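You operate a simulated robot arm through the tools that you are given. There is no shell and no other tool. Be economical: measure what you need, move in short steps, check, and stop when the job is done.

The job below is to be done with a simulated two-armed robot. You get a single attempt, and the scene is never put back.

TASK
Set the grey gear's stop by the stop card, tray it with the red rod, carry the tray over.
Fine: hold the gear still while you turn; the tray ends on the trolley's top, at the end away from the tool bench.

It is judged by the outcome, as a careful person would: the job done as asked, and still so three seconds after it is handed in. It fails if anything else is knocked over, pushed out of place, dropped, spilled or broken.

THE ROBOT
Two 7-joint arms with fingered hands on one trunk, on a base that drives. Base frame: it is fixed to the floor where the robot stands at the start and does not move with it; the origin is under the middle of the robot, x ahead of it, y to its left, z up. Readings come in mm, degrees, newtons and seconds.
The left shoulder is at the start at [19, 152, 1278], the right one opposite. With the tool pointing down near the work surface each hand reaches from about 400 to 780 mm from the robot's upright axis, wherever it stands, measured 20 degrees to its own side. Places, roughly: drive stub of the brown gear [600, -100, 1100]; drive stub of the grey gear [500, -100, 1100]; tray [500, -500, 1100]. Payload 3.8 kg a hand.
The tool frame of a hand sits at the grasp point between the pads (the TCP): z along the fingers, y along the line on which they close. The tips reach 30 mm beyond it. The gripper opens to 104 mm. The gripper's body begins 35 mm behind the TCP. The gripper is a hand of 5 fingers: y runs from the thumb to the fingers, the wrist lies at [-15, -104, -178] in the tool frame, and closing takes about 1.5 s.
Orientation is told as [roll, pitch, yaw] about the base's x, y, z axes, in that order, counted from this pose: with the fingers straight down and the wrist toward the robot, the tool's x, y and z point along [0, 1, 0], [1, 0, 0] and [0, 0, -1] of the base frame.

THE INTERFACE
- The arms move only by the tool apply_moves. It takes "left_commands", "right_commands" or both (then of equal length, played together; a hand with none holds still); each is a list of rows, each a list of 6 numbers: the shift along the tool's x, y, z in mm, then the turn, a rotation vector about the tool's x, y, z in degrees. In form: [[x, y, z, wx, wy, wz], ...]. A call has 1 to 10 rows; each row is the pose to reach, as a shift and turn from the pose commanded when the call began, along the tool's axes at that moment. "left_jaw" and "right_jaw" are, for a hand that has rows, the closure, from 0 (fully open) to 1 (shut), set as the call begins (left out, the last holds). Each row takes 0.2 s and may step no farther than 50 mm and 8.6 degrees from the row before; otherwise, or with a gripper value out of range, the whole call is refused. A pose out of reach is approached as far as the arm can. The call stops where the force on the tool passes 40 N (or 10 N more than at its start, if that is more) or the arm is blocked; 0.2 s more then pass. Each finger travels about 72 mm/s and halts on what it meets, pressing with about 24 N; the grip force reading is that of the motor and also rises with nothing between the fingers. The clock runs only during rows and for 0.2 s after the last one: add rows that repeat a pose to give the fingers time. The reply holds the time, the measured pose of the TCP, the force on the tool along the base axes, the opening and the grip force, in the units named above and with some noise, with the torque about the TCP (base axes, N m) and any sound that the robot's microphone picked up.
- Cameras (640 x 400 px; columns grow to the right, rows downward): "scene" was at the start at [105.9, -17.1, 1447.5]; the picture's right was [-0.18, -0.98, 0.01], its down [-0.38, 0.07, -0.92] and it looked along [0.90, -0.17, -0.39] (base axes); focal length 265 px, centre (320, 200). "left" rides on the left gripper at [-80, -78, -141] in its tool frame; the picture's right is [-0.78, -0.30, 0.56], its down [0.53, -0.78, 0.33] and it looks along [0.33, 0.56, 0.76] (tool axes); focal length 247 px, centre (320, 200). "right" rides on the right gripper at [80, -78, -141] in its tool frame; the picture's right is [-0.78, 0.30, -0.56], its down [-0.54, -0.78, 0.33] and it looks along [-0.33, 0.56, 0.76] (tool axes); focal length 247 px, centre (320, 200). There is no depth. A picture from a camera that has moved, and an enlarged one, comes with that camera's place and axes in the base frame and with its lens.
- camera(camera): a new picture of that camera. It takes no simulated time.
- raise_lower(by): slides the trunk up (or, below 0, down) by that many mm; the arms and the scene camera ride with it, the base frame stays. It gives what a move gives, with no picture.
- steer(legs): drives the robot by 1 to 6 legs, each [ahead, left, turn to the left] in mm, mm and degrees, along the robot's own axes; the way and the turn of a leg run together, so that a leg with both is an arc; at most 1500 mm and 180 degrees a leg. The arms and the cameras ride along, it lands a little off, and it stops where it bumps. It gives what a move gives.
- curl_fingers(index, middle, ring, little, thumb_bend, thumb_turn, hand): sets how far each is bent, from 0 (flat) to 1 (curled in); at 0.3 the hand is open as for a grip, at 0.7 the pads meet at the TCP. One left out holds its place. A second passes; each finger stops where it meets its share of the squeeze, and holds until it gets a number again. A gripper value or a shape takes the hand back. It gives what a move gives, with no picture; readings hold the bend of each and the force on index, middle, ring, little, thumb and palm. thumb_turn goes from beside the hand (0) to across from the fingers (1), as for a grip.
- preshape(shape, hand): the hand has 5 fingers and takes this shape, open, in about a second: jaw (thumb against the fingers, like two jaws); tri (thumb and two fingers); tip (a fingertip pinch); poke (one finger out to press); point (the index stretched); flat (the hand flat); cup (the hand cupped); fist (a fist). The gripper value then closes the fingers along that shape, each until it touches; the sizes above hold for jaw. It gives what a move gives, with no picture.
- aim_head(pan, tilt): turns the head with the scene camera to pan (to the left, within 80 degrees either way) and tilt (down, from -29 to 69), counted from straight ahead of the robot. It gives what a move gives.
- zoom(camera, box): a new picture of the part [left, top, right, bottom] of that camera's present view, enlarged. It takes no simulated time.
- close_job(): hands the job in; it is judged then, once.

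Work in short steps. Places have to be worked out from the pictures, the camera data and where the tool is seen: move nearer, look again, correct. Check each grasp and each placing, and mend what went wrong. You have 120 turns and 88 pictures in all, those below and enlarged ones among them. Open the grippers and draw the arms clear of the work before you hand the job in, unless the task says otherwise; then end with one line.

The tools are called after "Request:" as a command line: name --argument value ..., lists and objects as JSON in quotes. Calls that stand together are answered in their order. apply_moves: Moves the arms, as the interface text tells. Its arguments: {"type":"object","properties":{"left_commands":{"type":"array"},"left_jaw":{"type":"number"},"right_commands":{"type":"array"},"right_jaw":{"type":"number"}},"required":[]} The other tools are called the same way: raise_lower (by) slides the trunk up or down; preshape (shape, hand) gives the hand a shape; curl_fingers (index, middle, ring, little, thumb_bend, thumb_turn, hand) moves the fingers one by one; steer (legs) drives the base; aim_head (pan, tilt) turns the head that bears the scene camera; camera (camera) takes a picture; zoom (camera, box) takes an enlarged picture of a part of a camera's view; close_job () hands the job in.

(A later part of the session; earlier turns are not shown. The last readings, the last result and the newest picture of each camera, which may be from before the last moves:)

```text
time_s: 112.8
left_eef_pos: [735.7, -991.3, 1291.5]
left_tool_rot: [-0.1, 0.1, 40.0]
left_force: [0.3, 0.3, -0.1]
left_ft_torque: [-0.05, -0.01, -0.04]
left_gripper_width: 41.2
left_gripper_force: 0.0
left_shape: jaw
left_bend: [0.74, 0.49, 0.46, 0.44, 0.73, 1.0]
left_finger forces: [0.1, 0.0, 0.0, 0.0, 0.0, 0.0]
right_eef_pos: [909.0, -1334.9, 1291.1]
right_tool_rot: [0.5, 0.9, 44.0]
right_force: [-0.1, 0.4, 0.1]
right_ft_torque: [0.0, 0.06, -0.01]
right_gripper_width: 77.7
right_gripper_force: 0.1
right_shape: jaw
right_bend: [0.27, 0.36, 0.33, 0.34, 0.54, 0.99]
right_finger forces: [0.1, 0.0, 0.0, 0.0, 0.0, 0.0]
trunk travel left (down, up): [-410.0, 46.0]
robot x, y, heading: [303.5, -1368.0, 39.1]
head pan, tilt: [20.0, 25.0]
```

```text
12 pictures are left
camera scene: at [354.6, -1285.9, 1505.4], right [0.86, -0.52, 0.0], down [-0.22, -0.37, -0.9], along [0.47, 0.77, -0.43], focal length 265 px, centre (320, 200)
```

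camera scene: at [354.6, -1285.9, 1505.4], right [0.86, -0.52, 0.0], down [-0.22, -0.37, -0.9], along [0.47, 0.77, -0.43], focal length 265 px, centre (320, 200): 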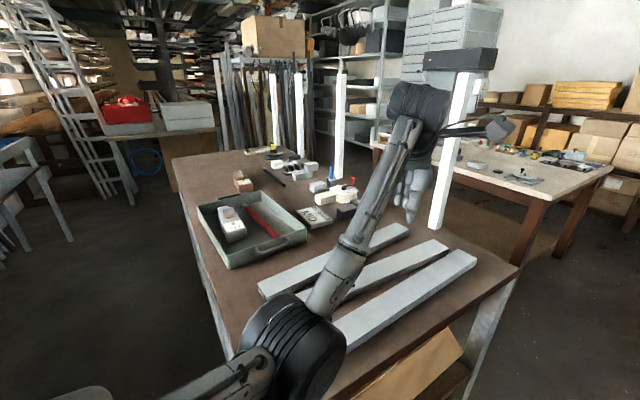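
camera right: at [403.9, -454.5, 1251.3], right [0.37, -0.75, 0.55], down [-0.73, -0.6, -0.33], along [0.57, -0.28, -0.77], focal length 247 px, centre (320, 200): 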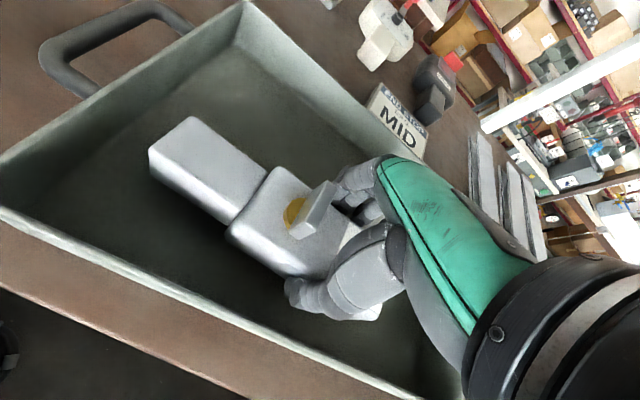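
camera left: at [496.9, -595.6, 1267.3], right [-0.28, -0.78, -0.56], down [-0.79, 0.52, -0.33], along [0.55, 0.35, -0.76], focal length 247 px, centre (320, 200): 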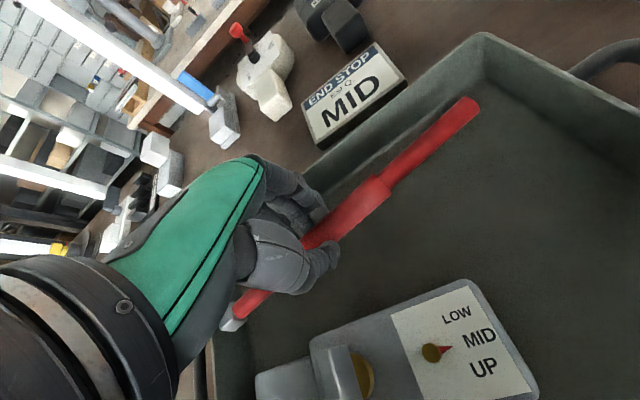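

The base bumped (stopped at once); the tray and items look undisturbed. No trolley behind the table either, only another table with tools. I zoom on it for castors and free space.

Request:
zoom --camera "scene" --box '[420, 110, 640, 280]'

Request:
aim_head --pan -45 --tilt 18

Request:
camera --camera "scene"

```text
2.35 times, centred on (530, 195) of scene
camera zoom: at [354.6, -1285.9, 1505.4], right [0.86, -0.52, 0.0], down [-0.22, -0.37, -0.9], along [0.47, 0.77, -0.43], focal length 622 px, centre (-174, 212)
```

zoom: 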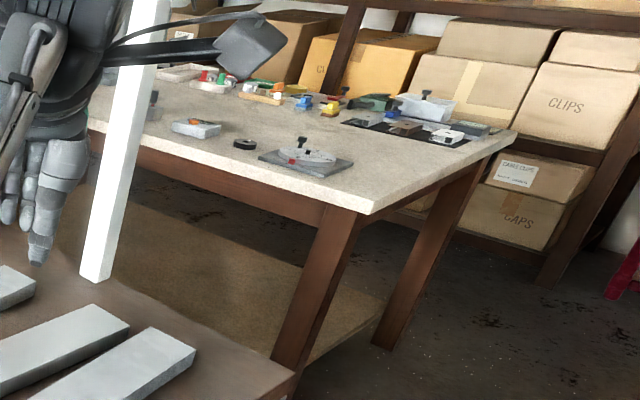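

```text
time_s: 114.1
left_eef_pos: [735.0, -991.3, 1292.3]
left_tool_rot: [0.0, 0.0, 39.9]
left_force: [0.9, 0.3, 0.3]
left_ft_torque: [0.0, 0.0, 0.02]
left_gripper_width: 41.3
left_gripper_force: 0.0
left_shape: jaw
left_bend: [0.74, 0.49, 0.46, 0.44, 0.73, 1.0]
left_finger forces: [0.0, 0.0, 0.1, 0.0, 0.1, 0.0]
right_eef_pos: [908.8, -1336.9, 1291.0]
right_tool_rot: [0.5, 0.8, 43.9]
right_force: [1.3, 0.3, 0.8]
right_ft_torque: [0.0, 0.0, -0.01]
right_gripper_width: 77.8
right_gripper_force: 0.1
right_shape: jaw
right_bend: [0.27, 0.36, 0.33, 0.34, 0.54, 0.99]
right_finger forces: [0.0, 0.1, 0.0, 0.1, 0.1, 0.0]
trunk travel left (down, up): [-410.0, 46.0]
robot x, y, heading: [301.6, -1369.0, 39.0]
head pan, tilt: [-45.0, 18.0]
```

```text
10 pictures are left
camera scene: at [399.6, -1374.7, 1516.9], right [-0.1, -0.99, 0.0], down [-0.31, 0.03, -0.95], along [0.94, -0.1, -0.31], focal length 265 px, centre (320, 200)
```

scene: 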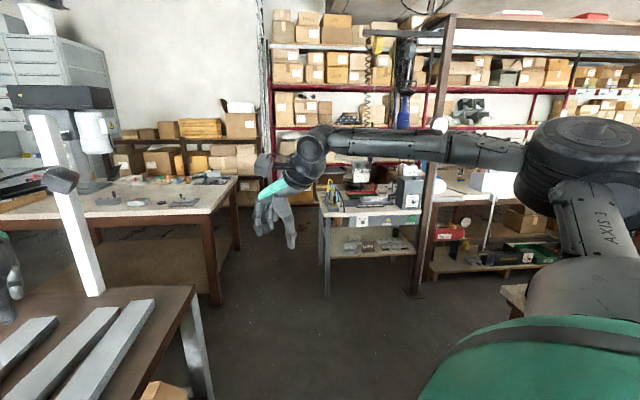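

No castors there. I check the feet of the work table itself from here, since it may be the trolley.

Request:
aim_head --pan 0 --tilt 58

Request:
camera --camera "scene"

```text
time_s: 115.3
left_eef_pos: [734.0, -991.6, 1292.0]
left_tool_rot: [0.0, 0.0, 40.0]
left_force: [0.5, 0.9, -0.2]
left_ft_torque: [0.0, 0.01, -0.03]
left_gripper_width: 41.2
left_gripper_force: 0.0
left_shape: jaw
left_bend: [0.74, 0.49, 0.46, 0.44, 0.73, 1.0]
left_finger forces: [0.1, 0.1, 0.0, 0.1, 0.0, 0.0]
right_eef_pos: [909.4, -1334.7, 1291.1]
right_tool_rot: [0.5, 0.8, 44.0]
right_force: [0.4, -0.3, -0.6]
right_ft_torque: [0.0, 0.01, 0.0]
right_gripper_width: 77.8
right_gripper_force: 0.0
right_shape: jaw
right_bend: [0.27, 0.36, 0.33, 0.34, 0.54, 0.99]
right_finger forces: [0.1, 0.1, 0.1, 0.0, 0.0, 0.1]
trunk travel left (down, up): [-410.0, 46.0]
robot x, y, heading: [304.7, -1369.1, 39.0]
head pan, tilt: [0.0, 58.0]
```

```text
9 pictures are left
camera scene: at [360.1, -1321.7, 1457.9], right [0.63, -0.78, 0.0], down [-0.66, -0.53, -0.52], along [0.41, 0.33, -0.85], focal length 265 px, centre (320, 200)
```

scene: 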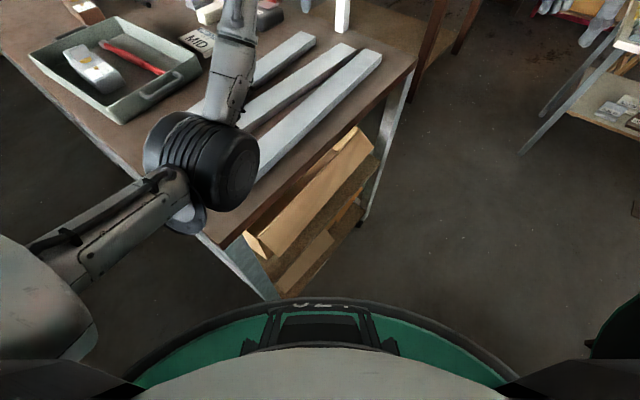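

The work table stands on small black castor feet and has a shelf, so it is the trolley; its far (left) end, away from the tool benches on the right, is empty near the front. I drive back to face the tray.

Request:
steer --legs '[[-400, 0, 0], [0, 0, -39], [0, 1083, 0]]'

Request:
aim_head --pan 0 --tilt 35

```text
time_s: 124.8
left_eef_pos: [571.4, -511.4, 1292.3]
left_tool_rot: [0.0, 0.0, -0.1]
left_force: [0.0, 0.0, 0.2]
left_ft_torque: [0.01, 0.0, -0.01]
left_gripper_width: 41.2
left_gripper_force: 0.0
left_shape: jaw
left_bend: [0.74, 0.49, 0.46, 0.44, 0.73, 1.0]
left_finger forces: [0.0, 0.0, 0.0, 0.0, 0.1, 0.0]
right_eef_pos: [483.7, -887.4, 1289.5]
right_tool_rot: [0.5, 0.8, 3.9]
right_force: [-0.2, -0.3, -0.4]
right_ft_torque: [0.0, 0.01, -0.02]
right_gripper_width: 78.0
right_gripper_force: 0.0
right_shape: jaw
right_bend: [0.27, 0.36, 0.33, 0.34, 0.54, 0.99]
right_finger forces: [0.1, 0.1, 0.1, 0.0, 0.0, 0.0]
trunk travel left (down, up): [-410.0, 46.0]
robot x, y, heading: [-1.7, -517.3, -1.3]
head pan, tilt: [0.0, 58.0]
```

```text
time_s: 125.7
left_eef_pos: [570.7, -510.4, 1291.6]
left_tool_rot: [-0.1, 0.0, -0.3]
left_force: [0.0, -0.1, 0.7]
left_ft_torque: [0.01, 0.02, 0.0]
left_gripper_width: 41.3
left_gripper_force: 0.0
left_shape: jaw
left_bend: [0.74, 0.49, 0.46, 0.44, 0.73, 1.0]
left_finger forces: [0.0, 0.0, 0.1, 0.0, 0.0, 0.0]
right_eef_pos: [483.8, -885.1, 1290.0]
right_tool_rot: [0.4, 0.8, 3.9]
right_force: [-0.5, -0.2, 0.1]
right_ft_torque: [-0.03, 0.02, -0.02]
right_gripper_width: 77.5
right_gripper_force: 0.0
right_shape: jaw
right_bend: [0.27, 0.36, 0.33, 0.34, 0.54, 0.99]
right_finger forces: [0.0, 0.1, 0.0, 0.1, 0.0, 0.1]
trunk travel left (down, up): [-410.0, 46.0]
robot x, y, heading: [4.0, -519.7, -1.0]
head pan, tilt: [0.0, 35.0]
```

Handle bars estimated at left (523,−318) and right (552,−746), z≈1080. I set both hands to the three-finger shape and swing them, wrists outward, to hover outside the handles.

Request:
preshape --hand "left" --shape "tri"

Request:
preshape --hand "right" --shape "tri"

Request:
apply_moves --left_commands '[[21, -6, 0, 0, 0, 8.5], [42, -11, 0, 0, 0, 17], [63, -17, 0, 0, 0, 25.5], [84, -22, 0, 0, 0, 34], [105, -28, 0, 0, 0, 42.5], [126, -33, 0, 0, 0, 51], [147, -39, 0, 0, 0, 59.5], [168, -45, 0, 0, 0, 68], [189, -50, 0, 0, 0, 76.5], [210, -56, 0, 0, 0, 85]]' --right_commands '[[12, 7, 0, 0, 0, -8.5], [23, 14, 0, 0, 0, -17], [35, 20, 0, 0, 0, -25.5], [47, 27, 0, 0, 0, -34], [58, 34, 0, 0, 0, -42.5], [70, 41, 0, 0, 0, -51], [82, 48, 0, 0, 0, -59.5], [93, 54, 0, 0, 0, -68], [105, 61, 0, 0, 0, -76.5], [117, 68, 0, 0, 0, -85]]'

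```text
time_s: 126.6
left_eef_pos: [571.3, -510.8, 1291.8]
left_tool_rot: [0.1, -0.1, -0.2]
left_force: [-0.1, 0.2, -0.6]
left_ft_torque: [-0.02, 0.01, -0.01]
left_gripper_width: 103.6
left_gripper_force: 0.0
left_shape: tri
left_bend: [0.3, 0.3, 0.99, 0.99, 0.3, 0.98]
left_finger forces: [0.0, 0.0, 0.0, 0.0, 0.0, 0.1]
right_eef_pos: [483.9, -886.0, 1290.5]
right_tool_rot: [0.5, 0.8, 3.8]
right_force: [-0.7, 0.4, -0.2]
right_ft_torque: [0.02, 0.01, 0.02]
right_gripper_width: 77.6
right_gripper_force: 0.1
right_shape: jaw
right_bend: [0.27, 0.36, 0.33, 0.34, 0.54, 0.99]
right_finger forces: [0.0, 0.0, 0.1, 0.0, 0.0, 0.0]
trunk travel left (down, up): [-410.0, 46.0]
robot x, y, heading: [-1.1, -519.0, -1.2]
head pan, tilt: [0.0, 35.0]
```

```text
time_s: 127.5
left_eef_pos: [571.8, -510.9, 1292.3]
left_tool_rot: [0.0, 0.0, -0.2]
left_force: [-0.4, 0.0, -0.2]
left_ft_torque: [0.0, -0.01, 0.01]
left_gripper_width: 103.8
left_gripper_force: 0.1
left_shape: tri
left_bend: [0.3, 0.3, 0.99, 0.99, 0.3, 0.98]
left_finger forces: [0.0, 0.1, 0.0, 0.0, 0.0, 0.0]
right_eef_pos: [482.9, -886.5, 1290.0]
right_tool_rot: [0.5, 0.8, 3.8]
right_force: [0.1, 0.0, -0.3]
right_ft_torque: [0.02, 0.02, -0.01]
right_gripper_width: 103.8
right_gripper_force: 0.0
right_shape: tri
right_bend: [0.3, 0.3, 0.99, 0.99, 0.3, 0.98]
right_finger forces: [0.0, 0.1, 0.0, 0.1, 0.0, 0.0]
trunk travel left (down, up): [-410.0, 46.0]
robot x, y, heading: [5.5, -519.7, -1.2]
head pan, tilt: [0.0, 35.0]
```

```text
time_s: 129.7
left_eef_pos: [517.7, -296.8, 1291.3]
left_tool_rot: [-0.2, -0.1, -85.3]
left_force: [0.5, 0.0, 0.4]
left_ft_torque: [0.01, 0.03, -0.01]
left_gripper_width: 103.8
left_gripper_force: 0.1
left_shape: tri
left_bend: [0.3, 0.3, 0.99, 0.99, 0.3, 0.98]
left_finger forces: [0.0, 0.0, 0.1, 0.0, 0.0, 0.0]
right_eef_pos: [544.5, -762.1, 1289.0]
right_tool_rot: [0.8, -0.2, 88.9]
right_force: [-0.4, 0.4, 0.2]
right_ft_torque: [-0.01, 0.01, 0.03]
right_gripper_width: 104.1
right_gripper_force: 0.0
right_shape: tri
right_bend: [0.3, 0.3, 0.99, 0.99, 0.3, 0.98]
right_finger forces: [0.1, 0.0, 0.0, 0.0, 0.0, 0.0]
trunk travel left (down, up): [-410.0, 46.0]
robot x, y, heading: [2.2, -517.0, -1.2]
head pan, tilt: [0.0, 35.0]
```

Both hands reached. I narrow them and go down to z≈1160, then take one picture to align with the handles.

Request:
apply_moves --left_commands '[[0, 0, 40, 0, 0, 0], [0, 0, 80, 0, 0, 0], [0, 0, 115, 0, 0, 0], [0, 0, 131, 0, 0, 0], [0, 0, 131, 0, 0, 0]]' --left_jaw 0.57 --right_commands '[[0, 0, 40, 0, 0, -2], [0, 0, 80, 0, 0, -4], [0, 0, 115, 0, 0, -5], [0, 0, 129, 0, 0, -5], [0, 0, 129, 0, 0, -5]]' --right_jaw 0.57

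Request:
zoom --camera "scene" --box '[200, 130, 440, 280]'

```text
time_s: 130.9
left_eef_pos: [516.0, -301.7, 1162.3]
left_tool_rot: [0.0, 0.1, -85.2]
left_force: [0.5, -0.2, 0.3]
left_ft_torque: [-0.01, 0.01, -0.02]
left_gripper_width: 45.4
left_gripper_force: 0.1
left_shape: tri
left_bend: [0.74, 0.47, 0.99, 0.99, 0.72, 1.0]
left_finger forces: [0.1, 0.0, 0.0, 0.0, 0.0, 0.0]
right_eef_pos: [538.1, -763.3, 1162.3]
right_tool_rot: [0.6, -0.4, 93.6]
right_force: [0.4, -0.7, -0.3]
right_ft_torque: [0.02, 0.0, 0.01]
right_gripper_width: 45.0
right_gripper_force: 0.0
right_shape: tri
right_bend: [0.74, 0.47, 0.99, 0.99, 0.72, 1.0]
right_finger forces: [0.0, 0.0, 0.1, 0.1, 0.0, 0.0]
right hand out of reach, approached as far as the arm can: row 4, 5
trunk travel left (down, up): [-410.0, 46.0]
robot x, y, heading: [1.9, -516.9, -0.9]
head pan, tilt: [0.0, 35.0]
```

```text
2.67 times, centred on (320, 205) of scene
camera zoom: at [92.0, -521.3, 1489.6], right [-0.02, -1.0, 0.0], down [-0.58, 0.01, -0.82], along [0.81, -0.02, -0.58], focal length 706 px, centre (320, 187)
```

zoom: 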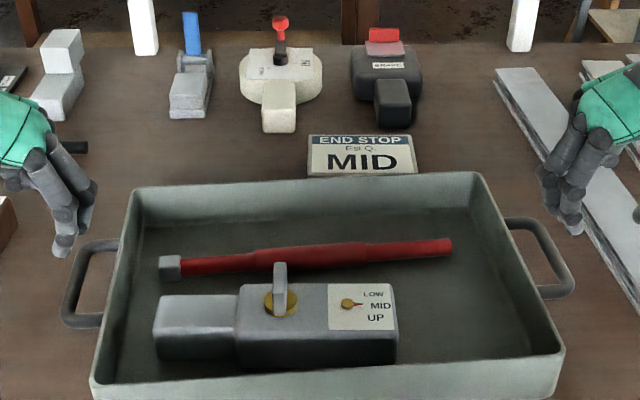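

Right arm ran out of reach because the trunk is raised. From the picture the bars are at left (531,−329) and right (560,−741). I set index and middle evenly bent with curl commands, then lower the trunk 35 mm and re-measure.

Request:
curl_fingers --hand "left" --index 0.45 --middle 0.45 --ring 1 --little 1 --thumb_bend 0.5 --thumb_turn 1

Request:
curl_fingers --hand "right" --index 0.45 --middle 0.45 --ring 1 --little 1 --thumb_bend 0.5 --thumb_turn 1

Request:
raise_lower --by -30

Request:
apply_moves --left_commands '[[4, 3, 0, 0, 0, 0.4], [8.5, 6.7, 0, 0, 0, 0.8], [8.5, 6.7, 0, 0, 0, 0.8]]' --right_commands '[[-4, 1, 0, 0, 0, 0], [-8, 1.5, 0, 0, 0, 0], [-8, 1.5, 0, 0, 0, 0]]'

```text
time_s: 131.9
left_eef_pos: [515.9, -302.2, 1162.5]
left_tool_rot: [0.1, 0.0, -85.2]
left_force: [0.3, 0.0, -1.0]
left_ft_torque: [0.02, -0.01, 0.01]
left_gripper_width: 57.9
left_gripper_force: 0.1
left_shape: fingers
left_bend: [0.45, 0.45, 1.0, 1.0, 0.5, 1.0]
left_finger forces: [0.0, 0.0, 0.1, 0.0, 0.1, 0.1]
right_eef_pos: [538.7, -762.7, 1162.6]
right_tool_rot: [0.7, -0.4, 93.7]
right_force: [0.1, -0.6, 1.1]
right_ft_torque: [0.0, 0.01, 0.02]
right_gripper_width: 45.2
right_gripper_force: 0.2
right_shape: tri
right_bend: [0.74, 0.47, 0.99, 0.99, 0.72, 1.0]
right_finger forces: [0.0, 0.1, 0.0, 0.0, 0.0, 0.0]
trunk travel left (down, up): [-410.0, 46.0]
robot x, y, heading: [-0.8, -519.2, -1.2]
head pan, tilt: [0.0, 35.0]
```

```text
time_s: 132.9
left_eef_pos: [516.3, -300.5, 1161.1]
left_tool_rot: [0.0, 0.0, -85.2]
left_force: [0.0, 0.3, 0.6]
left_ft_torque: [0.0, 0.01, 0.01]
left_gripper_width: 57.8
left_gripper_force: 0.1
left_shape: fingers
left_bend: [0.45, 0.45, 1.0, 1.0, 0.5, 1.0]
left_finger forces: [0.1, 0.1, 0.0, 0.0, 0.0, 0.1]
right_eef_pos: [538.1, -763.8, 1162.8]
right_tool_rot: [0.6, -0.3, 93.7]
right_force: [0.2, -0.1, -0.8]
right_ft_torque: [-0.03, 0.01, -0.01]
right_gripper_width: 58.0
right_gripper_force: 0.0
right_shape: fingers
right_bend: [0.45, 0.45, 1.0, 1.0, 0.5, 1.0]
right_finger forces: [0.1, 0.1, 0.0, 0.0, 0.1, 0.0]
trunk travel left (down, up): [-410.0, 46.0]
robot x, y, heading: [1.3, -520.3, -0.8]
head pan, tilt: [0.0, 35.0]
```

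```text
time_s: 133.6
left_eef_pos: [517.8, -300.6, 1129.2]
left_tool_rot: [0.0, 0.1, -85.3]
left_force: [0.2, 0.0, 1.0]
left_ft_torque: [0.0, 0.0, -0.01]
left_gripper_width: 58.0
left_gripper_force: 0.0
left_shape: fingers
left_bend: [0.45, 0.45, 1.0, 1.0, 0.5, 1.0]
left_finger forces: [0.1, 0.1, 0.1, 0.1, 0.0, 0.1]
right_eef_pos: [538.3, -763.5, 1134.2]
right_tool_rot: [0.9, -0.4, 93.8]
right_force: [-0.5, 0.9, -0.1]
right_ft_torque: [-0.02, 0.01, 0.02]
right_gripper_width: 57.9
right_gripper_force: 0.1
right_shape: fingers
right_bend: [0.45, 0.45, 1.0, 1.0, 0.5, 1.0]
right_finger forces: [0.0, 0.0, 0.1, 0.0, 0.0, 0.0]
trunk travel left (down, up): [-380.0, 76.0]
robot x, y, heading: [2.2, -519.9, -1.0]
head pan, tilt: [0.0, 35.0]
```

```text
time_s: 134.4
left_eef_pos: [525.7, -305.1, 1130.3]
left_tool_rot: [0.1, 0.0, -86.1]
left_force: [-0.4, 0.4, -0.1]
left_ft_torque: [0.0, -0.04, -0.02]
left_gripper_width: 58.1
left_gripper_force: 0.1
left_shape: fingers
left_bend: [0.45, 0.45, 1.0, 1.0, 0.5, 1.0]
left_finger forces: [0.0, 0.0, 0.1, 0.1, 0.0, 0.1]
right_eef_pos: [545.2, -761.4, 1133.0]
right_tool_rot: [0.6, -0.3, 93.6]
right_force: [-0.1, -0.5, -0.3]
right_ft_torque: [0.03, -0.01, 0.01]
right_gripper_width: 58.0
right_gripper_force: 0.1
right_shape: fingers
right_bend: [0.45, 0.45, 1.0, 1.0, 0.5, 1.0]
right_finger forces: [0.0, 0.0, 0.0, 0.0, 0.0, 0.1]
trunk travel left (down, up): [-380.0, 76.0]
robot x, y, heading: [0.7, -522.2, -1.2]
head pan, tilt: [0.0, 35.0]
```

Positions are as wanted. One picture to check the fingertips against both gaps before the final descent.

Request:
zoom --camera "scene" --box '[190, 130, 450, 280]'

```text
2.46 times, centred on (320, 205) of scene
camera zoom: at [95.8, -521.4, 1458.0], right [-0.02, -1.0, 0.0], down [-0.59, 0.01, -0.81], along [0.81, -0.02, -0.59], focal length 651 px, centre (320, 188)
```

zoom: 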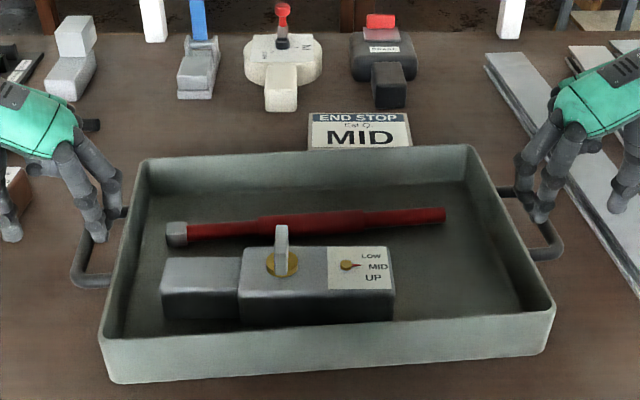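

Fingertips sit inside both gaps (left y≈−347, right ≈−722). I nudge the right hand 4 mm inward and lower the trunk in steps, watching force.

Request:
apply_moves --left_commands '[[0, 1, 0, 0, 0, 0], [0, 1, 0, 0, 0, 0]]' --right_commands '[[0, 4, 0, 0, 0, 0], [0, 4, 0, 0, 0, 0]]'

Request:
raise_lower --by -20

```text
time_s: 135.0
left_eef_pos: [524.7, -307.0, 1130.7]
left_tool_rot: [0.0, 0.0, -85.9]
left_force: [0.4, -1.0, -0.1]
left_ft_torque: [-0.01, -0.03, -0.01]
left_gripper_width: 57.8
left_gripper_force: 0.0
left_shape: fingers
left_bend: [0.45, 0.45, 1.0, 1.0, 0.5, 1.0]
left_finger forces: [0.0, 0.1, 0.1, 0.0, 0.1, 0.0]
right_eef_pos: [545.3, -756.2, 1133.3]
right_tool_rot: [0.7, -0.3, 93.7]
right_force: [-0.1, 0.0, 0.0]
right_ft_torque: [-0.03, 0.01, -0.02]
right_gripper_width: 57.8
right_gripper_force: 0.1
right_shape: fingers
right_bend: [0.45, 0.45, 1.0, 1.0, 0.5, 1.0]
right_finger forces: [0.0, 0.1, 0.0, 0.0, 0.0, 0.0]
trunk travel left (down, up): [-380.0, 76.0]
robot x, y, heading: [-2.1, -520.3, -1.1]
head pan, tilt: [0.0, 35.0]
```

```text
time_s: 135.7
left_eef_pos: [526.3, -305.9, 1110.1]
left_tool_rot: [-0.2, 0.1, -85.8]
left_force: [0.0, 2.4, 0.6]
left_ft_torque: [0.07, -0.01, 0.03]
left_gripper_width: 57.8
left_gripper_force: 1.5
left_shape: fingers
left_bend: [0.45, 0.48, 1.0, 1.0, 0.5, 1.0]
left_finger forces: [0.1, 3.0, 0.0, 0.0, 0.0, 0.0]
right_eef_pos: [546.1, -756.7, 1112.3]
right_tool_rot: [0.7, -0.3, 93.8]
right_force: [-0.2, -0.9, 0.7]
right_ft_torque: [-0.02, 0.01, 0.02]
right_gripper_width: 58.0
right_gripper_force: 0.5
right_shape: fingers
right_bend: [0.45, 0.46, 1.0, 1.0, 0.5, 1.0]
right_finger forces: [0.0, 1.1, 0.1, 0.0, 0.0, 0.1]
trunk travel left (down, up): [-360.0, 96.0]
robot x, y, heading: [3.7, -517.6, -0.9]
head pan, tilt: [0.0, 35.0]
```

Middle fingers just brush the tray walls; I shift both hands 3 mm outward and go down 12 mm more.

Request:
apply_moves --left_commands '[[0, -3, 0, 0, 0, 0], [0, -3, 0, 0, 0, 0]]' --right_commands '[[0, -2, 0, 0, 0, 0], [0, -2, 0, 0, 0, 0]]'

Request:
raise_lower --by -14

```text
time_s: 136.3
left_eef_pos: [525.5, -304.8, 1109.5]
left_tool_rot: [0.0, 0.0, -86.0]
left_force: [0.4, 0.4, 0.3]
left_ft_torque: [0.0, 0.01, 0.04]
left_gripper_width: 57.9
left_gripper_force: 0.0
left_shape: fingers
left_bend: [0.45, 0.46, 1.0, 1.0, 0.5, 1.0]
left_finger forces: [0.0, 0.7, 0.1, 0.0, 0.0, 0.0]
right_eef_pos: [547.3, -759.1, 1113.6]
right_tool_rot: [0.8, -0.4, 93.8]
right_force: [0.0, 0.3, 0.4]
right_ft_torque: [0.02, -0.04, -0.03]
right_gripper_width: 58.4
right_gripper_force: 0.4
right_shape: fingers
right_bend: [0.45, 0.45, 1.0, 1.0, 0.5, 1.0]
right_finger forces: [0.3, 0.0, 0.0, 0.0, 0.0, 0.0]
trunk travel left (down, up): [-360.0, 96.0]
robot x, y, heading: [3.7, -520.4, -1.3]
head pan, tilt: [0.0, 35.0]
```

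```text
time_s: 136.9
left_eef_pos: [525.5, -304.0, 1097.1]
left_tool_rot: [-0.1, 0.0, -86.0]
left_force: [-1.0, 3.4, -0.9]
left_ft_torque: [-0.01, -0.01, 0.06]
left_gripper_width: 59.4
left_gripper_force: 3.0
left_shape: fingers
left_bend: [0.44, 0.48, 1.0, 1.0, 0.5, 1.0]
left_finger forces: [0.9, 4.4, 0.0, 0.1, 0.0, 0.0]
right_eef_pos: [546.4, -758.5, 1098.0]
right_tool_rot: [0.7, -0.4, 93.9]
right_force: [-0.1, -1.6, -0.4]
right_ft_torque: [-0.05, 0.01, -0.03]
right_gripper_width: 59.4
right_gripper_force: 1.7
right_shape: fingers
right_bend: [0.44, 0.47, 1.0, 1.0, 0.5, 1.0]
right_finger forces: [1.1, 2.5, 0.0, 0.0, 0.1, 0.0]
trunk travel left (down, up): [-346.0, 110.0]
robot x, y, heading: [-0.6, -516.2, -1.4]
head pan, tilt: [0.0, 35.0]
```

Both hands are snug at z≈1097 with fingers behind the bars. I close index, middle and thumb on each handle.

Request:
curl_fingers --hand "left" --index 0.9 --middle 0.9 --thumb_bend 0.9

Request:
curl_fingers --hand "right" --index 0.9 --middle 0.9 --thumb_bend 0.9

Request:
zoom --camera "scene" --box '[190, 130, 450, 290]'

```text
time_s: 137.9
left_eef_pos: [526.0, -303.5, 1096.0]
left_tool_rot: [0.0, -0.1, -85.9]
left_force: [-0.3, -10.3, 0.1]
left_ft_torque: [-0.44, -0.09, -0.1]
left_gripper_width: 0.1
left_gripper_force: 22.4
left_shape: fingers
left_bend: [0.75, 0.75, 1.0, 1.0, 0.81, 1.0]
left_finger forces: [3.2, 27.0, 0.1, 0.0, 14.9, 0.1]
right_eef_pos: [547.0, -758.4, 1098.9]
right_tool_rot: [0.8, -0.4, 93.8]
right_force: [0.2, 11.4, -2.4]
right_ft_torque: [0.01, 0.0, -0.1]
right_gripper_width: 69.4
right_gripper_force: 4.5
right_shape: fingers
right_bend: [0.36, 0.45, 1.0, 1.0, 0.5, 1.0]
right_finger forces: [9.6, 0.4, 0.1, 0.1, 0.0, 0.0]
trunk travel left (down, up): [-346.0, 110.0]
robot x, y, heading: [2.5, -519.1, -1.3]
head pan, tilt: [0.0, 35.0]
```

```text
time_s: 138.9
left_eef_pos: [526.6, -304.2, 1097.2]
left_tool_rot: [-0.1, 0.0, -86.0]
left_force: [1.4, -19.7, -2.8]
left_ft_torque: [-0.28, -0.09, -0.1]
left_gripper_width: 0.1
left_gripper_force: 20.7
left_shape: fingers
left_bend: [0.75, 0.75, 1.0, 1.0, 0.82, 1.0]
left_finger forces: [7.1, 21.9, 0.0, 0.0, 12.0, 0.0]
right_eef_pos: [547.1, -759.4, 1099.3]
right_tool_rot: [0.9, -0.5, 93.8]
right_force: [-1.0, 19.9, -5.0]
right_ft_torque: [-0.04, 0.03, -0.02]
right_gripper_width: 5.8
right_gripper_force: 16.5
right_shape: fingers
right_bend: [0.78, 0.42, 1.0, 1.0, 0.9, 1.0]
right_finger forces: [14.2, 12.7, 0.1, 0.1, 5.8, 0.0]
trunk travel left (down, up): [-346.0, 110.0]
robot x, y, heading: [-0.7, -520.1, -1.2]
head pan, tilt: [0.0, 35.0]
```

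```text
2.46 times, centred on (320, 210) of scene
camera zoom: at [105.0, -521.6, 1421.1], right [-0.02, -1.0, 0.0], down [-0.6, 0.01, -0.8], along [0.8, -0.02, -0.6], focal length 651 px, centre (320, 175)
```

zoom: 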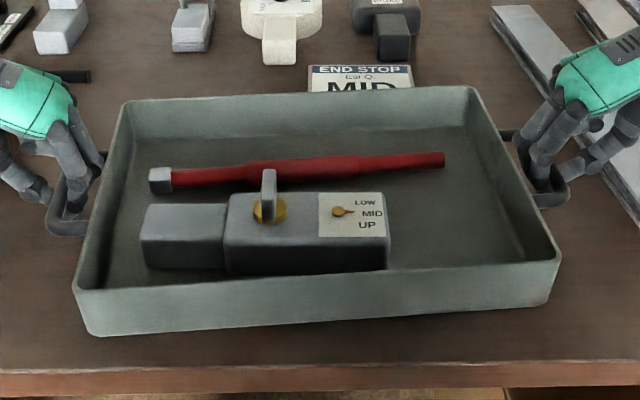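

The fingers hook the bars and both hands pull outward (~20 N). I move both hands 12 mm inward so that the thumbs meet the bars, then re-close.

Request:
apply_moves --left_commands '[[0, 4, 0, 0, 0, 0], [0, 8, 0, 0, 0, 0], [0, 12, 0, 0, 0, 0], [0, 12, 0, 0, 0, 0]]' --right_commands '[[0, 4, 0, 0, 0, 0], [0, 8, 0, 0, 0, 0], [0, 12, 0, 0, 0, 0], [0, 12, 0, 0, 0, 0]]'

Request:
curl_fingers --hand "left" --index 0.95 --middle 0.95 --thumb_bend 0.95

Request:
curl_fingers --hand "right" --index 0.95 --middle 0.95 --thumb_bend 0.95

```text
time_s: 139.9
left_eef_pos: [527.1, -313.8, 1095.7]
left_tool_rot: [-0.2, 0.2, -85.8]
left_force: [-0.8, 22.1, -4.7]
left_ft_torque: [-0.87, -0.14, 0.13]
left_gripper_width: 0.0
left_gripper_force: 45.8
left_shape: fingers
left_bend: [0.75, 0.74, 1.0, 1.0, 0.81, 1.0]
left_finger forces: [0.4, 68.7, 0.0, 0.1, 22.8, 0.0]
right_eef_pos: [545.9, -749.6, 1098.1]
right_tool_rot: [0.8, -0.3, 93.4]
right_force: [1.6, -23.4, -4.4]
right_ft_torque: [0.9, 0.0, -0.15]
right_gripper_width: 0.0
right_gripper_force: 40.0
right_shape: fingers
right_bend: [0.79, 0.8, 1.0, 1.0, 0.85, 1.0]
right_finger forces: [0.4, 62.7, 0.1, 0.0, 17.2, 0.0]
trunk travel left (down, up): [-346.0, 110.0]
robot x, y, heading: [1.9, -519.5, -1.4]
head pan, tilt: [0.0, 35.0]
```

```text
time_s: 140.9
left_eef_pos: [527.0, -315.1, 1096.8]
left_tool_rot: [-0.2, 0.0, -86.0]
left_force: [-1.8, 23.2, -5.5]
left_ft_torque: [-0.72, -0.15, 0.11]
left_gripper_width: 0.0
left_gripper_force: 42.7
left_shape: fingers
left_bend: [0.75, 0.71, 1.0, 1.0, 0.8, 1.0]
left_finger forces: [0.0, 53.3, 0.0, 0.1, 32.4, 0.0]
right_eef_pos: [545.5, -748.6, 1099.4]
right_tool_rot: [0.9, -0.4, 93.7]
right_force: [1.5, -23.2, -2.9]
right_ft_torque: [0.95, 0.06, -0.18]
right_gripper_width: 0.0
right_gripper_force: 41.2
right_shape: fingers
right_bend: [0.79, 0.79, 1.0, 1.0, 0.85, 1.0]
right_finger forces: [0.3, 64.4, 0.0, 0.1, 17.3, 0.0]
trunk travel left (down, up): [-346.0, 110.0]
robot x, y, heading: [-0.1, -518.9, -1.4]
head pan, tilt: [0.0, 35.0]
```

```text
time_s: 141.9
left_eef_pos: [527.3, -317.5, 1097.0]
left_tool_rot: [-0.1, 0.0, -86.0]
left_force: [-0.2, 6.8, -5.6]
left_ft_torque: [-0.43, -0.09, -0.01]
left_gripper_width: 0.0
left_gripper_force: 30.9
left_shape: fingers
left_bend: [0.75, 0.72, 1.0, 1.0, 0.81, 1.0]
left_finger forces: [0.2, 35.7, 0.0, 0.1, 25.9, 0.1]
right_eef_pos: [545.2, -747.5, 1099.5]
right_tool_rot: [0.8, -0.5, 93.8]
right_force: [0.8, -7.3, -3.6]
right_ft_torque: [0.4, -0.05, 0.08]
right_gripper_width: 0.1
right_gripper_force: 27.7
right_shape: fingers
right_bend: [0.79, 0.77, 1.0, 1.0, 0.83, 1.0]
right_finger forces: [0.1, 31.8, 0.0, 0.0, 24.7, 0.0]
trunk travel left (down, up): [-346.0, 110.0]
robot x, y, heading: [2.9, -517.8, -1.1]
head pan, tilt: [0.0, 35.0]
```

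Both hands now clamp the bars (middle ~34 N against thumb ~25 N) with little side load. Test lift of 25 mm with the trunk.

Request:
raise_lower --by 25

Request:
camera --camera "scene"

```text
time_s: 142.6
left_eef_pos: [525.8, -317.3, 1122.0]
left_tool_rot: [-0.1, 0.0, -86.0]
left_force: [-0.5, 4.3, -3.9]
left_ft_torque: [-0.39, -0.05, 0.0]
left_gripper_width: 0.0
left_gripper_force: 29.4
left_shape: fingers
left_bend: [0.75, 0.72, 1.0, 1.0, 0.82, 1.0]
left_finger forces: [0.2, 34.6, 0.0, 0.0, 24.1, 0.0]
right_eef_pos: [546.1, -746.9, 1124.3]
right_tool_rot: [0.8, -0.6, 93.9]
right_force: [-0.5, -4.5, -5.1]
right_ft_torque: [0.32, -0.06, 0.09]
right_gripper_width: 0.2
right_gripper_force: 25.7
right_shape: fingers
right_bend: [0.78, 0.77, 1.0, 1.0, 0.83, 1.0]
right_finger forces: [0.2, 28.0, 0.0, 0.1, 23.6, 0.1]
trunk travel left (down, up): [-371.0, 85.0]
robot x, y, heading: [-1.0, -516.4, -1.4]
head pan, tilt: [0.0, 35.0]
```

```text
5 pictures are left
camera scene: at [98.8, -521.3, 1448.4], right [-0.02, -1.0, 0.0], down [-0.59, 0.01, -0.81], along [0.81, -0.02, -0.59], focal length 265 px, centre (320, 200)
```

scene: 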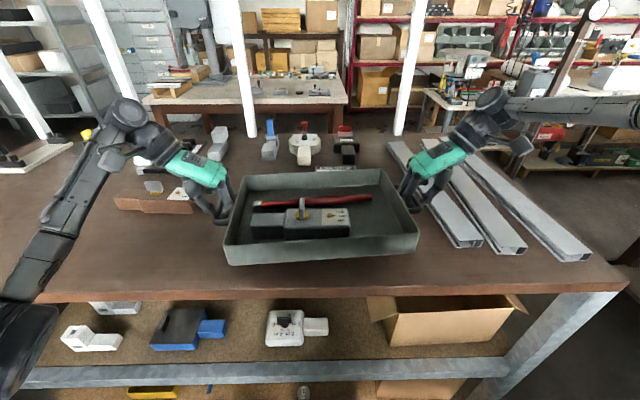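

The tray is up and level (≈0.9 kg total). I raise the trunk 80 mm more to clear the brown gear, then strafe left 760 mm to the trolley's empty left end.

Request:
raise_lower --by 80

Request:
steer --legs '[[0, 300, 0]]'

```text
time_s: 143.8
left_eef_pos: [527.1, -315.7, 1201.6]
left_tool_rot: [-0.2, 0.0, -86.0]
left_force: [-0.8, 4.3, -3.2]
left_ft_torque: [-0.54, -0.12, -0.06]
left_gripper_width: 0.1
left_gripper_force: 33.4
left_shape: fingers
left_bend: [0.75, 0.72, 1.0, 1.0, 0.82, 1.0]
left_finger forces: [0.4, 42.6, 0.0, 0.1, 23.5, 0.1]
right_eef_pos: [544.4, -747.5, 1211.8]
right_tool_rot: [0.0, -0.2, 93.7]
right_force: [0.6, -5.1, -4.7]
right_ft_torque: [0.16, 0.03, 0.05]
right_gripper_width: 0.2
right_gripper_force: 23.7
right_shape: fingers
right_bend: [0.78, 0.77, 1.0, 1.0, 0.84, 1.0]
right_finger forces: [0.1, 24.1, 0.0, 0.0, 22.1, 0.1]
trunk travel left (down, up): [-451.0, 5.0]
robot x, y, heading: [1.1, -521.9, -1.1]
head pan, tilt: [0.0, 35.0]
```

```text
time_s: 145.8
left_eef_pos: [533.2, -22.1, 1202.3]
left_tool_rot: [-0.1, 0.1, -86.0]
left_force: [0.2, 4.8, -3.5]
left_ft_torque: [-0.52, -0.11, -0.03]
left_gripper_width: 0.2
left_gripper_force: 32.9
left_shape: fingers
left_bend: [0.75, 0.72, 1.0, 1.0, 0.82, 1.0]
left_finger forces: [0.4, 42.6, 0.0, 0.0, 23.4, 0.0]
right_eef_pos: [551.2, -451.4, 1210.8]
right_tool_rot: [0.0, -0.4, 93.8]
right_force: [-0.8, -5.5, -5.3]
right_ft_torque: [0.2, 0.03, 0.07]
right_gripper_width: 0.0
right_gripper_force: 23.9
right_shape: fingers
right_bend: [0.78, 0.77, 1.0, 1.0, 0.84, 1.0]
right_finger forces: [0.1, 25.1, 0.0, 0.0, 22.4, 0.0]
trunk travel left (down, up): [-451.0, 5.0]
robot x, y, heading: [11.7, -223.4, -1.3]
head pan, tilt: [0.0, 35.0]
```

Grip is steady. I continue left by 455 mm.

Request:
steer --legs '[[0, 455, 0]]'

Request:
aim_head --pan 22 --tilt 35

Request:
camera --camera "scene"

```text
time_s: 148.6
left_eef_pos: [543.9, 436.5, 1201.7]
left_tool_rot: [0.0, 0.0, -86.3]
left_force: [-0.6, 3.6, -3.5]
left_ft_torque: [-0.51, -0.15, -0.01]
left_gripper_width: 0.2
left_gripper_force: 31.7
left_shape: fingers
left_bend: [0.75, 0.72, 1.0, 1.0, 0.82, 1.0]
left_finger forces: [0.4, 40.2, 0.1, 0.0, 23.4, 0.0]
right_eef_pos: [558.9, 5.2, 1211.6]
right_tool_rot: [0.0, -0.3, 93.3]
right_force: [0.7, -5.4, -4.6]
right_ft_torque: [0.17, -0.01, 0.09]
right_gripper_width: 0.0
right_gripper_force: 23.9
right_shape: fingers
right_bend: [0.78, 0.77, 1.0, 1.0, 0.84, 1.0]
right_finger forces: [0.1, 25.0, 0.0, 0.0, 22.2, 0.0]
trunk travel left (down, up): [-451.0, 5.0]
robot x, y, heading: [17.9, 236.5, -1.5]
head pan, tilt: [0.0, 35.0]
```

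```text
time_s: 149.5
left_eef_pos: [544.9, 439.3, 1202.6]
left_tool_rot: [-0.1, 0.0, -86.1]
left_force: [-0.7, 1.9, -4.2]
left_ft_torque: [-0.48, -0.11, -0.07]
left_gripper_width: 0.4
left_gripper_force: 30.3
left_shape: fingers
left_bend: [0.75, 0.72, 1.0, 1.0, 0.82, 1.0]
left_finger forces: [0.5, 37.2, 0.0, 0.1, 22.9, 0.1]
right_eef_pos: [559.8, 8.3, 1211.9]
right_tool_rot: [0.0, -0.3, 93.4]
right_force: [0.1, -2.3, -4.5]
right_ft_torque: [0.16, -0.01, 0.07]
right_gripper_width: 0.0
right_gripper_force: 22.1
right_shape: fingers
right_bend: [0.78, 0.77, 1.0, 1.0, 0.84, 1.0]
right_finger forces: [0.1, 22.9, 0.0, 0.1, 21.7, 0.0]
trunk travel left (down, up): [-451.0, 5.0]
robot x, y, heading: [14.9, 236.7, -1.3]
head pan, tilt: [22.0, 35.0]
```

```text
4 pictures are left
camera scene: at [101.2, 269.6, 1530.6], right [0.35, -0.94, 0.0], down [-0.54, -0.2, -0.82], along [0.77, 0.29, -0.57], focal length 265 px, centre (320, 200)
```

scene: 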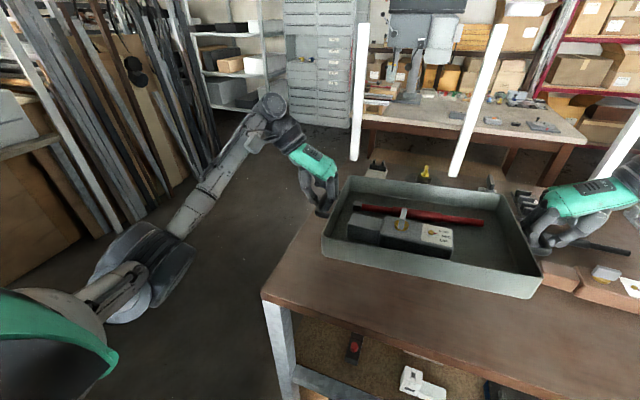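

The trolley's left edge is at y≈504; the tray is over bare top. I shift 40 mm further left, clear of the brown gear, then lower most of the way.

Request:
steer --legs '[[0, 40, 0]]'

Request:
raise_lower --by -85

Request:
camera --camera "scene"

```text
time_s: 150.3
left_eef_pos: [545.5, 468.9, 1204.6]
left_tool_rot: [-0.1, 0.4, -86.4]
left_force: [1.3, 1.4, -4.4]
left_ft_torque: [-0.42, -0.09, -0.06]
left_gripper_width: 0.0
left_gripper_force: 30.9
left_shape: fingers
left_bend: [0.75, 0.72, 1.0, 1.0, 0.82, 1.0]
left_finger forces: [0.3, 36.7, 0.0, 0.0, 22.8, 0.0]
right_eef_pos: [561.1, 35.4, 1209.9]
right_tool_rot: [0.1, -0.6, 93.3]
right_force: [-0.6, -3.9, -5.5]
right_ft_torque: [0.27, -0.04, 0.07]
right_gripper_width: 0.1
right_gripper_force: 22.9
right_shape: fingers
right_bend: [0.78, 0.77, 1.0, 1.0, 0.84, 1.0]
right_finger forces: [0.1, 24.3, 0.0, 0.0, 22.0, 0.0]
trunk travel left (down, up): [-451.0, 5.0]
robot x, y, heading: [18.2, 277.8, -1.4]
head pan, tilt: [22.0, 35.0]
```

```text
time_s: 151.6
left_eef_pos: [544.4, 476.4, 1116.6]
left_tool_rot: [-0.1, 0.0, -86.4]
left_force: [0.7, 1.5, -3.3]
left_ft_torque: [-0.46, -0.13, -0.03]
left_gripper_width: 0.0
left_gripper_force: 29.0
left_shape: fingers
left_bend: [0.75, 0.72, 1.0, 1.0, 0.82, 1.0]
left_finger forces: [0.2, 35.2, 0.0, 0.0, 22.6, 0.1]
right_eef_pos: [561.1, 44.9, 1126.1]
right_tool_rot: [-0.1, -0.2, 93.3]
right_force: [0.3, -2.0, -3.9]
right_ft_torque: [0.19, -0.03, 0.12]
right_gripper_width: 0.0
right_gripper_force: 22.4
right_shape: fingers
right_bend: [0.78, 0.77, 1.0, 1.0, 0.84, 1.0]
right_finger forces: [0.2, 23.4, 0.0, 0.0, 21.6, 0.0]
trunk travel left (down, up): [-366.0, 90.0]
robot x, y, heading: [15.3, 275.0, -1.2]
head pan, tilt: [22.0, 35.0]
```

```text
3 pictures are left
camera scene: at [111.8, 306.8, 1442.7], right [0.35, -0.94, -0.01], down [-0.56, -0.2, -0.81], along [0.75, 0.29, -0.59], focal length 265 px, centre (320, 200)
```

scene: 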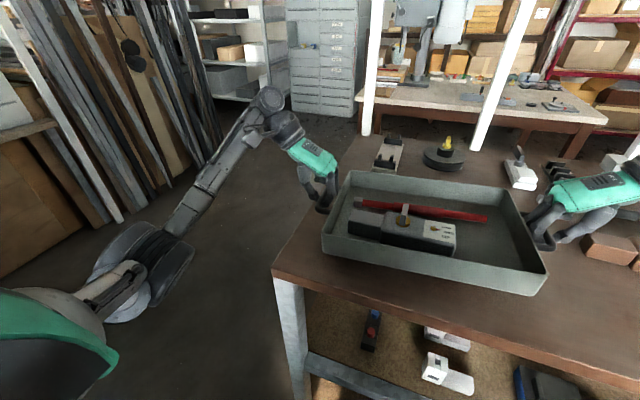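

All clear below. I lower 17 mm more with the trunk.

Request:
raise_lower --by -17

```text
time_s: 152.2
left_eef_pos: [545.7, 478.0, 1098.5]
left_tool_rot: [-0.1, 0.1, -86.4]
left_force: [0.3, 2.9, -3.8]
left_ft_torque: [-0.44, -0.11, -0.05]
left_gripper_width: 0.0
left_gripper_force: 29.4
left_shape: fingers
left_bend: [0.75, 0.72, 1.0, 1.0, 0.82, 1.0]
left_finger forces: [0.3, 36.2, 0.1, 0.1, 22.6, 0.0]
right_eef_pos: [561.4, 45.4, 1108.3]
right_tool_rot: [-0.1, -0.2, 93.3]
right_force: [-0.3, -4.1, -5.1]
right_ft_torque: [0.18, -0.01, 0.06]
right_gripper_width: 0.0
right_gripper_force: 23.3
right_shape: fingers
right_bend: [0.78, 0.77, 1.0, 1.0, 0.84, 1.0]
right_finger forces: [0.0, 24.6, 0.0, 0.0, 21.8, 0.1]
trunk travel left (down, up): [-349.0, 107.0]
robot x, y, heading: [18.0, 277.4, -1.4]
head pan, tilt: [22.0, 35.0]
```

Left is about at touch-down height; the right side is 9 mm high. I lower the right hand 9 mm and the left 2 mm.

Request:
apply_moves --left_commands '[[0, 0, 0.5, 0, 0, 0], [0, 0, 1, 0, 0, 0], [0, 0, 2, 0, 0, 0], [0, 0, 2, 0, 0, 0]]' --right_commands '[[0, 0, 3, 0, 0, 0], [0, 0, 6, 0, 0, 0], [0, 0, 9, 0, 0, 0], [0, 0, 9, 0, 0, 0]]'

```text
time_s: 153.2
left_eef_pos: [545.9, 477.3, 1097.2]
left_tool_rot: [-0.1, 0.0, -86.3]
left_force: [-0.4, 4.3, -5.3]
left_ft_torque: [-0.24, 0.0, -0.03]
left_gripper_width: 0.1
left_gripper_force: 26.7
left_shape: fingers
left_bend: [0.75, 0.72, 1.0, 1.0, 0.82, 1.0]
left_finger forces: [0.1, 30.8, 0.0, 0.0, 22.1, 0.0]
right_eef_pos: [561.5, 45.5, 1099.5]
right_tool_rot: [-0.1, -0.2, 93.3]
right_force: [1.4, -4.0, -3.8]
right_ft_torque: [0.52, -0.05, 0.08]
right_gripper_width: 0.2
right_gripper_force: 29.3
right_shape: fingers
right_bend: [0.78, 0.77, 1.0, 1.0, 0.84, 1.0]
right_finger forces: [0.2, 35.3, 0.1, 0.1, 23.4, 0.0]
trunk travel left (down, up): [-349.0, 107.0]
robot x, y, heading: [16.2, 278.4, -1.3]
head pan, tilt: [22.0, 35.0]
```

Forces suggest it's close to touching. I lower both another 3 mm with force check.

Request:
apply_moves --left_commands '[[0, 0, 1, 0, 0, 0], [0, 0, 2, 0, 0, 0], [0, 0, 3, 0, 0, 0], [0, 0, 3, 0, 0, 0]]' --right_commands '[[0, 0, 1, 0, 0, 0], [0, 0, 2, 0, 0, 0], [0, 0, 3, 0, 0, 0], [0, 0, 3, 0, 0, 0]]'

```text
time_s: 154.2
left_eef_pos: [544.4, 477.8, 1093.0]
left_tool_rot: [-0.1, 0.0, -86.3]
left_force: [-0.6, 2.0, -5.5]
left_ft_torque: [-0.19, -0.06, -0.13]
left_gripper_width: 0.0
left_gripper_force: 25.5
left_shape: fingers
left_bend: [0.75, 0.72, 1.0, 1.0, 0.82, 1.0]
left_finger forces: [0.0, 29.0, 0.0, 0.0, 22.0, 0.0]
right_eef_pos: [559.8, 45.4, 1096.6]
right_tool_rot: [0.0, -0.2, 93.4]
right_force: [0.7, -2.2, -3.1]
right_ft_torque: [0.47, -0.04, 0.06]
right_gripper_width: 0.2
right_gripper_force: 27.8
right_shape: fingers
right_bend: [0.78, 0.77, 1.0, 1.0, 0.84, 1.0]
right_finger forces: [0.2, 32.9, 0.0, 0.1, 23.0, 0.0]
trunk travel left (down, up): [-349.0, 107.0]
robot x, y, heading: [16.7, 279.4, -1.3]
head pan, tilt: [22.0, 35.0]
```

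Still carrying ~8.6 N in total. I continue down in small steps.

Request:
apply_moves --left_commands '[[0, 0, 1.5, 0, 0, 0], [0, 0, 3, 0, 0, 0], [0, 0, 4, 0, 0, 0], [0, 0, 4, 0, 0, 0]]' --right_commands '[[0, 0, 1.5, 0, 0, 0], [0, 0, 3, 0, 0, 0], [0, 0, 5, 0, 0, 0], [0, 0, 5, 0, 0, 0]]'

```text
time_s: 155.2
left_eef_pos: [544.0, 476.6, 1090.9]
left_tool_rot: [0.0, -0.2, -86.3]
left_force: [1.0, 5.7, 2.9]
left_ft_torque: [-0.52, -0.13, -0.07]
left_gripper_width: 0.3
left_gripper_force: 26.8
left_shape: fingers
left_bend: [0.75, 0.72, 1.0, 1.0, 0.82, 1.0]
left_finger forces: [0.0, 32.7, 0.0, 0.1, 20.8, 0.0]
right_eef_pos: [560.9, 46.3, 1092.2]
right_tool_rot: [-0.2, -0.2, 93.4]
right_force: [0.3, -3.6, -2.6]
right_ft_torque: [0.6, -0.11, 0.07]
right_gripper_width: 0.3
right_gripper_force: 30.9
right_shape: fingers
right_bend: [0.78, 0.77, 1.0, 1.0, 0.84, 1.0]
right_finger forces: [0.3, 38.3, 0.0, 0.0, 23.3, 0.0]
trunk travel left (down, up): [-349.0, 107.0]
robot x, y, heading: [16.8, 275.8, -1.3]
head pan, tilt: [22.0, 35.0]
```

Left is down (+2.9 N); the right needs a little more.

Request:
apply_moves --right_commands '[[0, 0, 1.5, 0, 0, 0], [0, 0, 3, 0, 0, 0], [0, 0, 4, 0, 0, 0], [0, 0, 4, 0, 0, 0]]'

```text
time_s: 156.2
left_eef_pos: [544.0, 477.1, 1092.6]
left_tool_rot: [0.0, 0.0, -86.3]
left_force: [2.9, 8.5, 2.1]
left_ft_torque: [-0.52, -0.15, 0.02]
left_gripper_width: 0.0
left_gripper_force: 28.7
left_shape: fingers
left_bend: [0.75, 0.72, 1.0, 1.0, 0.82, 1.0]
left_finger forces: [0.1, 35.3, 0.1, 0.0, 21.8, 0.1]
right_eef_pos: [560.4, 45.0, 1090.9]
right_tool_rot: [-0.3, -0.2, 93.3]
right_force: [2.6, -9.9, 13.8]
right_ft_torque: [1.2, -0.15, 0.0]
right_gripper_width: 0.1
right_gripper_force: 36.7
right_shape: fingers
right_bend: [0.79, 0.77, 1.0, 1.0, 0.84, 1.0]
right_finger forces: [0.0, 53.7, 0.0, 0.0, 18.9, 0.0]
trunk travel left (down, up): [-349.0, 107.0]
robot x, y, heading: [18.4, 277.0, -1.4]
head pan, tilt: [22.0, 35.0]
```

Both sides rest on the trolley. I open the fingers of both hands within the handle gaps.

Request:
curl_fingers --hand "right" --index 0.52 --middle 0.52 --thumb_bend 0.45

Request:
curl_fingers --hand "left" --index 0.52 --middle 0.52 --thumb_bend 0.45

```text
time_s: 157.2
left_eef_pos: [543.9, 476.2, 1092.2]
left_tool_rot: [-0.1, 0.1, -86.3]
left_force: [-1.8, 13.2, 2.8]
left_ft_torque: [-0.69, -0.13, -0.09]
left_gripper_width: 0.1
left_gripper_force: 33.3
left_shape: fingers
left_bend: [0.75, 0.72, 1.0, 1.0, 0.82, 1.0]
left_finger forces: [0.0, 43.8, 0.0, 0.1, 24.0, 0.0]
right_eef_pos: [559.7, 44.4, 1087.9]
right_tool_rot: [-0.1, -0.2, 93.3]
right_force: [0.7, -16.2, -0.6]
right_ft_torque: [0.19, 0.0, -0.12]
right_gripper_width: 56.3
right_gripper_force: 7.8
right_shape: fingers
right_bend: [0.51, 0.61, 1.0, 1.0, 0.45, 0.99]
right_finger forces: [0.7, 16.1, 0.0, 0.0, 0.0, 0.1]
trunk travel left (down, up): [-349.0, 107.0]
robot x, y, heading: [16.9, 275.8, -1.3]
head pan, tilt: [22.0, 35.0]
```

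```text
time_s: 158.2
left_eef_pos: [543.0, 476.9, 1090.3]
left_tool_rot: [0.0, 0.0, -86.3]
left_force: [0.2, 15.5, 2.4]
left_ft_torque: [-0.28, -0.05, 0.18]
left_gripper_width: 55.3
left_gripper_force: 10.1
left_shape: fingers
left_bend: [0.52, 0.7, 1.0, 1.0, 0.45, 0.99]
left_finger forces: [0.0, 21.0, 0.0, 0.0, 0.0, 0.1]
right_eef_pos: [559.0, 45.8, 1088.5]
right_tool_rot: [-0.2, -0.2, 93.3]
right_force: [0.8, -15.7, 4.2]
right_ft_torque: [0.37, -0.01, -0.21]
right_gripper_width: 55.8
right_gripper_force: 8.5
right_shape: fingers
right_bend: [0.52, 0.62, 1.0, 1.0, 0.45, 0.99]
right_finger forces: [0.0, 16.4, 0.0, 0.0, 0.0, 0.0]
trunk travel left (down, up): [-349.0, 107.0]
robot x, y, heading: [20.0, 273.6, -1.5]
head pan, tilt: [22.0, 35.0]
```

Middle fingers press the walls outward-symmetrically; I back both hands out 10 mm to centre the fingers in the gaps.

Request:
apply_moves --left_commands '[[0, -4, 0, 0, 0, 0], [0, -8, 0, 0, 0, 0], [0, -11, 0, 0, 0, 0], [0, -11, 0, 0, 0, 0]]' --right_commands '[[0, -4, 0, 0, 0, 0], [0, -8, 0, 0, 0, 0], [0, -11, 0, 0, 0, 0], [0, -11, 0, 0, 0, 0]]'

```text
time_s: 159.2
left_eef_pos: [543.4, 488.2, 1091.4]
left_tool_rot: [-0.1, -0.3, -86.4]
left_force: [0.8, -1.7, 2.3]
left_ft_torque: [-0.12, -0.04, 0.13]
left_gripper_width: 60.0
left_gripper_force: 4.8
left_shape: fingers
left_bend: [0.48, 0.54, 1.0, 1.0, 0.45, 0.99]
left_finger forces: [5.4, 3.2, 0.1, 0.0, 0.1, 0.1]
right_eef_pos: [559.6, 36.6, 1090.0]
right_tool_rot: [-0.1, -0.2, 93.4]
right_force: [0.8, 5.1, 0.4]
right_ft_torque: [0.02, -0.02, -0.07]
right_gripper_width: 61.8
right_gripper_force: 3.8
right_shape: fingers
right_bend: [0.47, 0.53, 1.0, 1.0, 0.45, 0.99]
right_finger forces: [7.3, 1.4, 0.1, 0.1, 0.0, 0.0]
trunk travel left (down, up): [-349.0, 107.0]
robot x, y, heading: [17.0, 274.9, -1.2]
head pan, tilt: [22.0, 35.0]
```

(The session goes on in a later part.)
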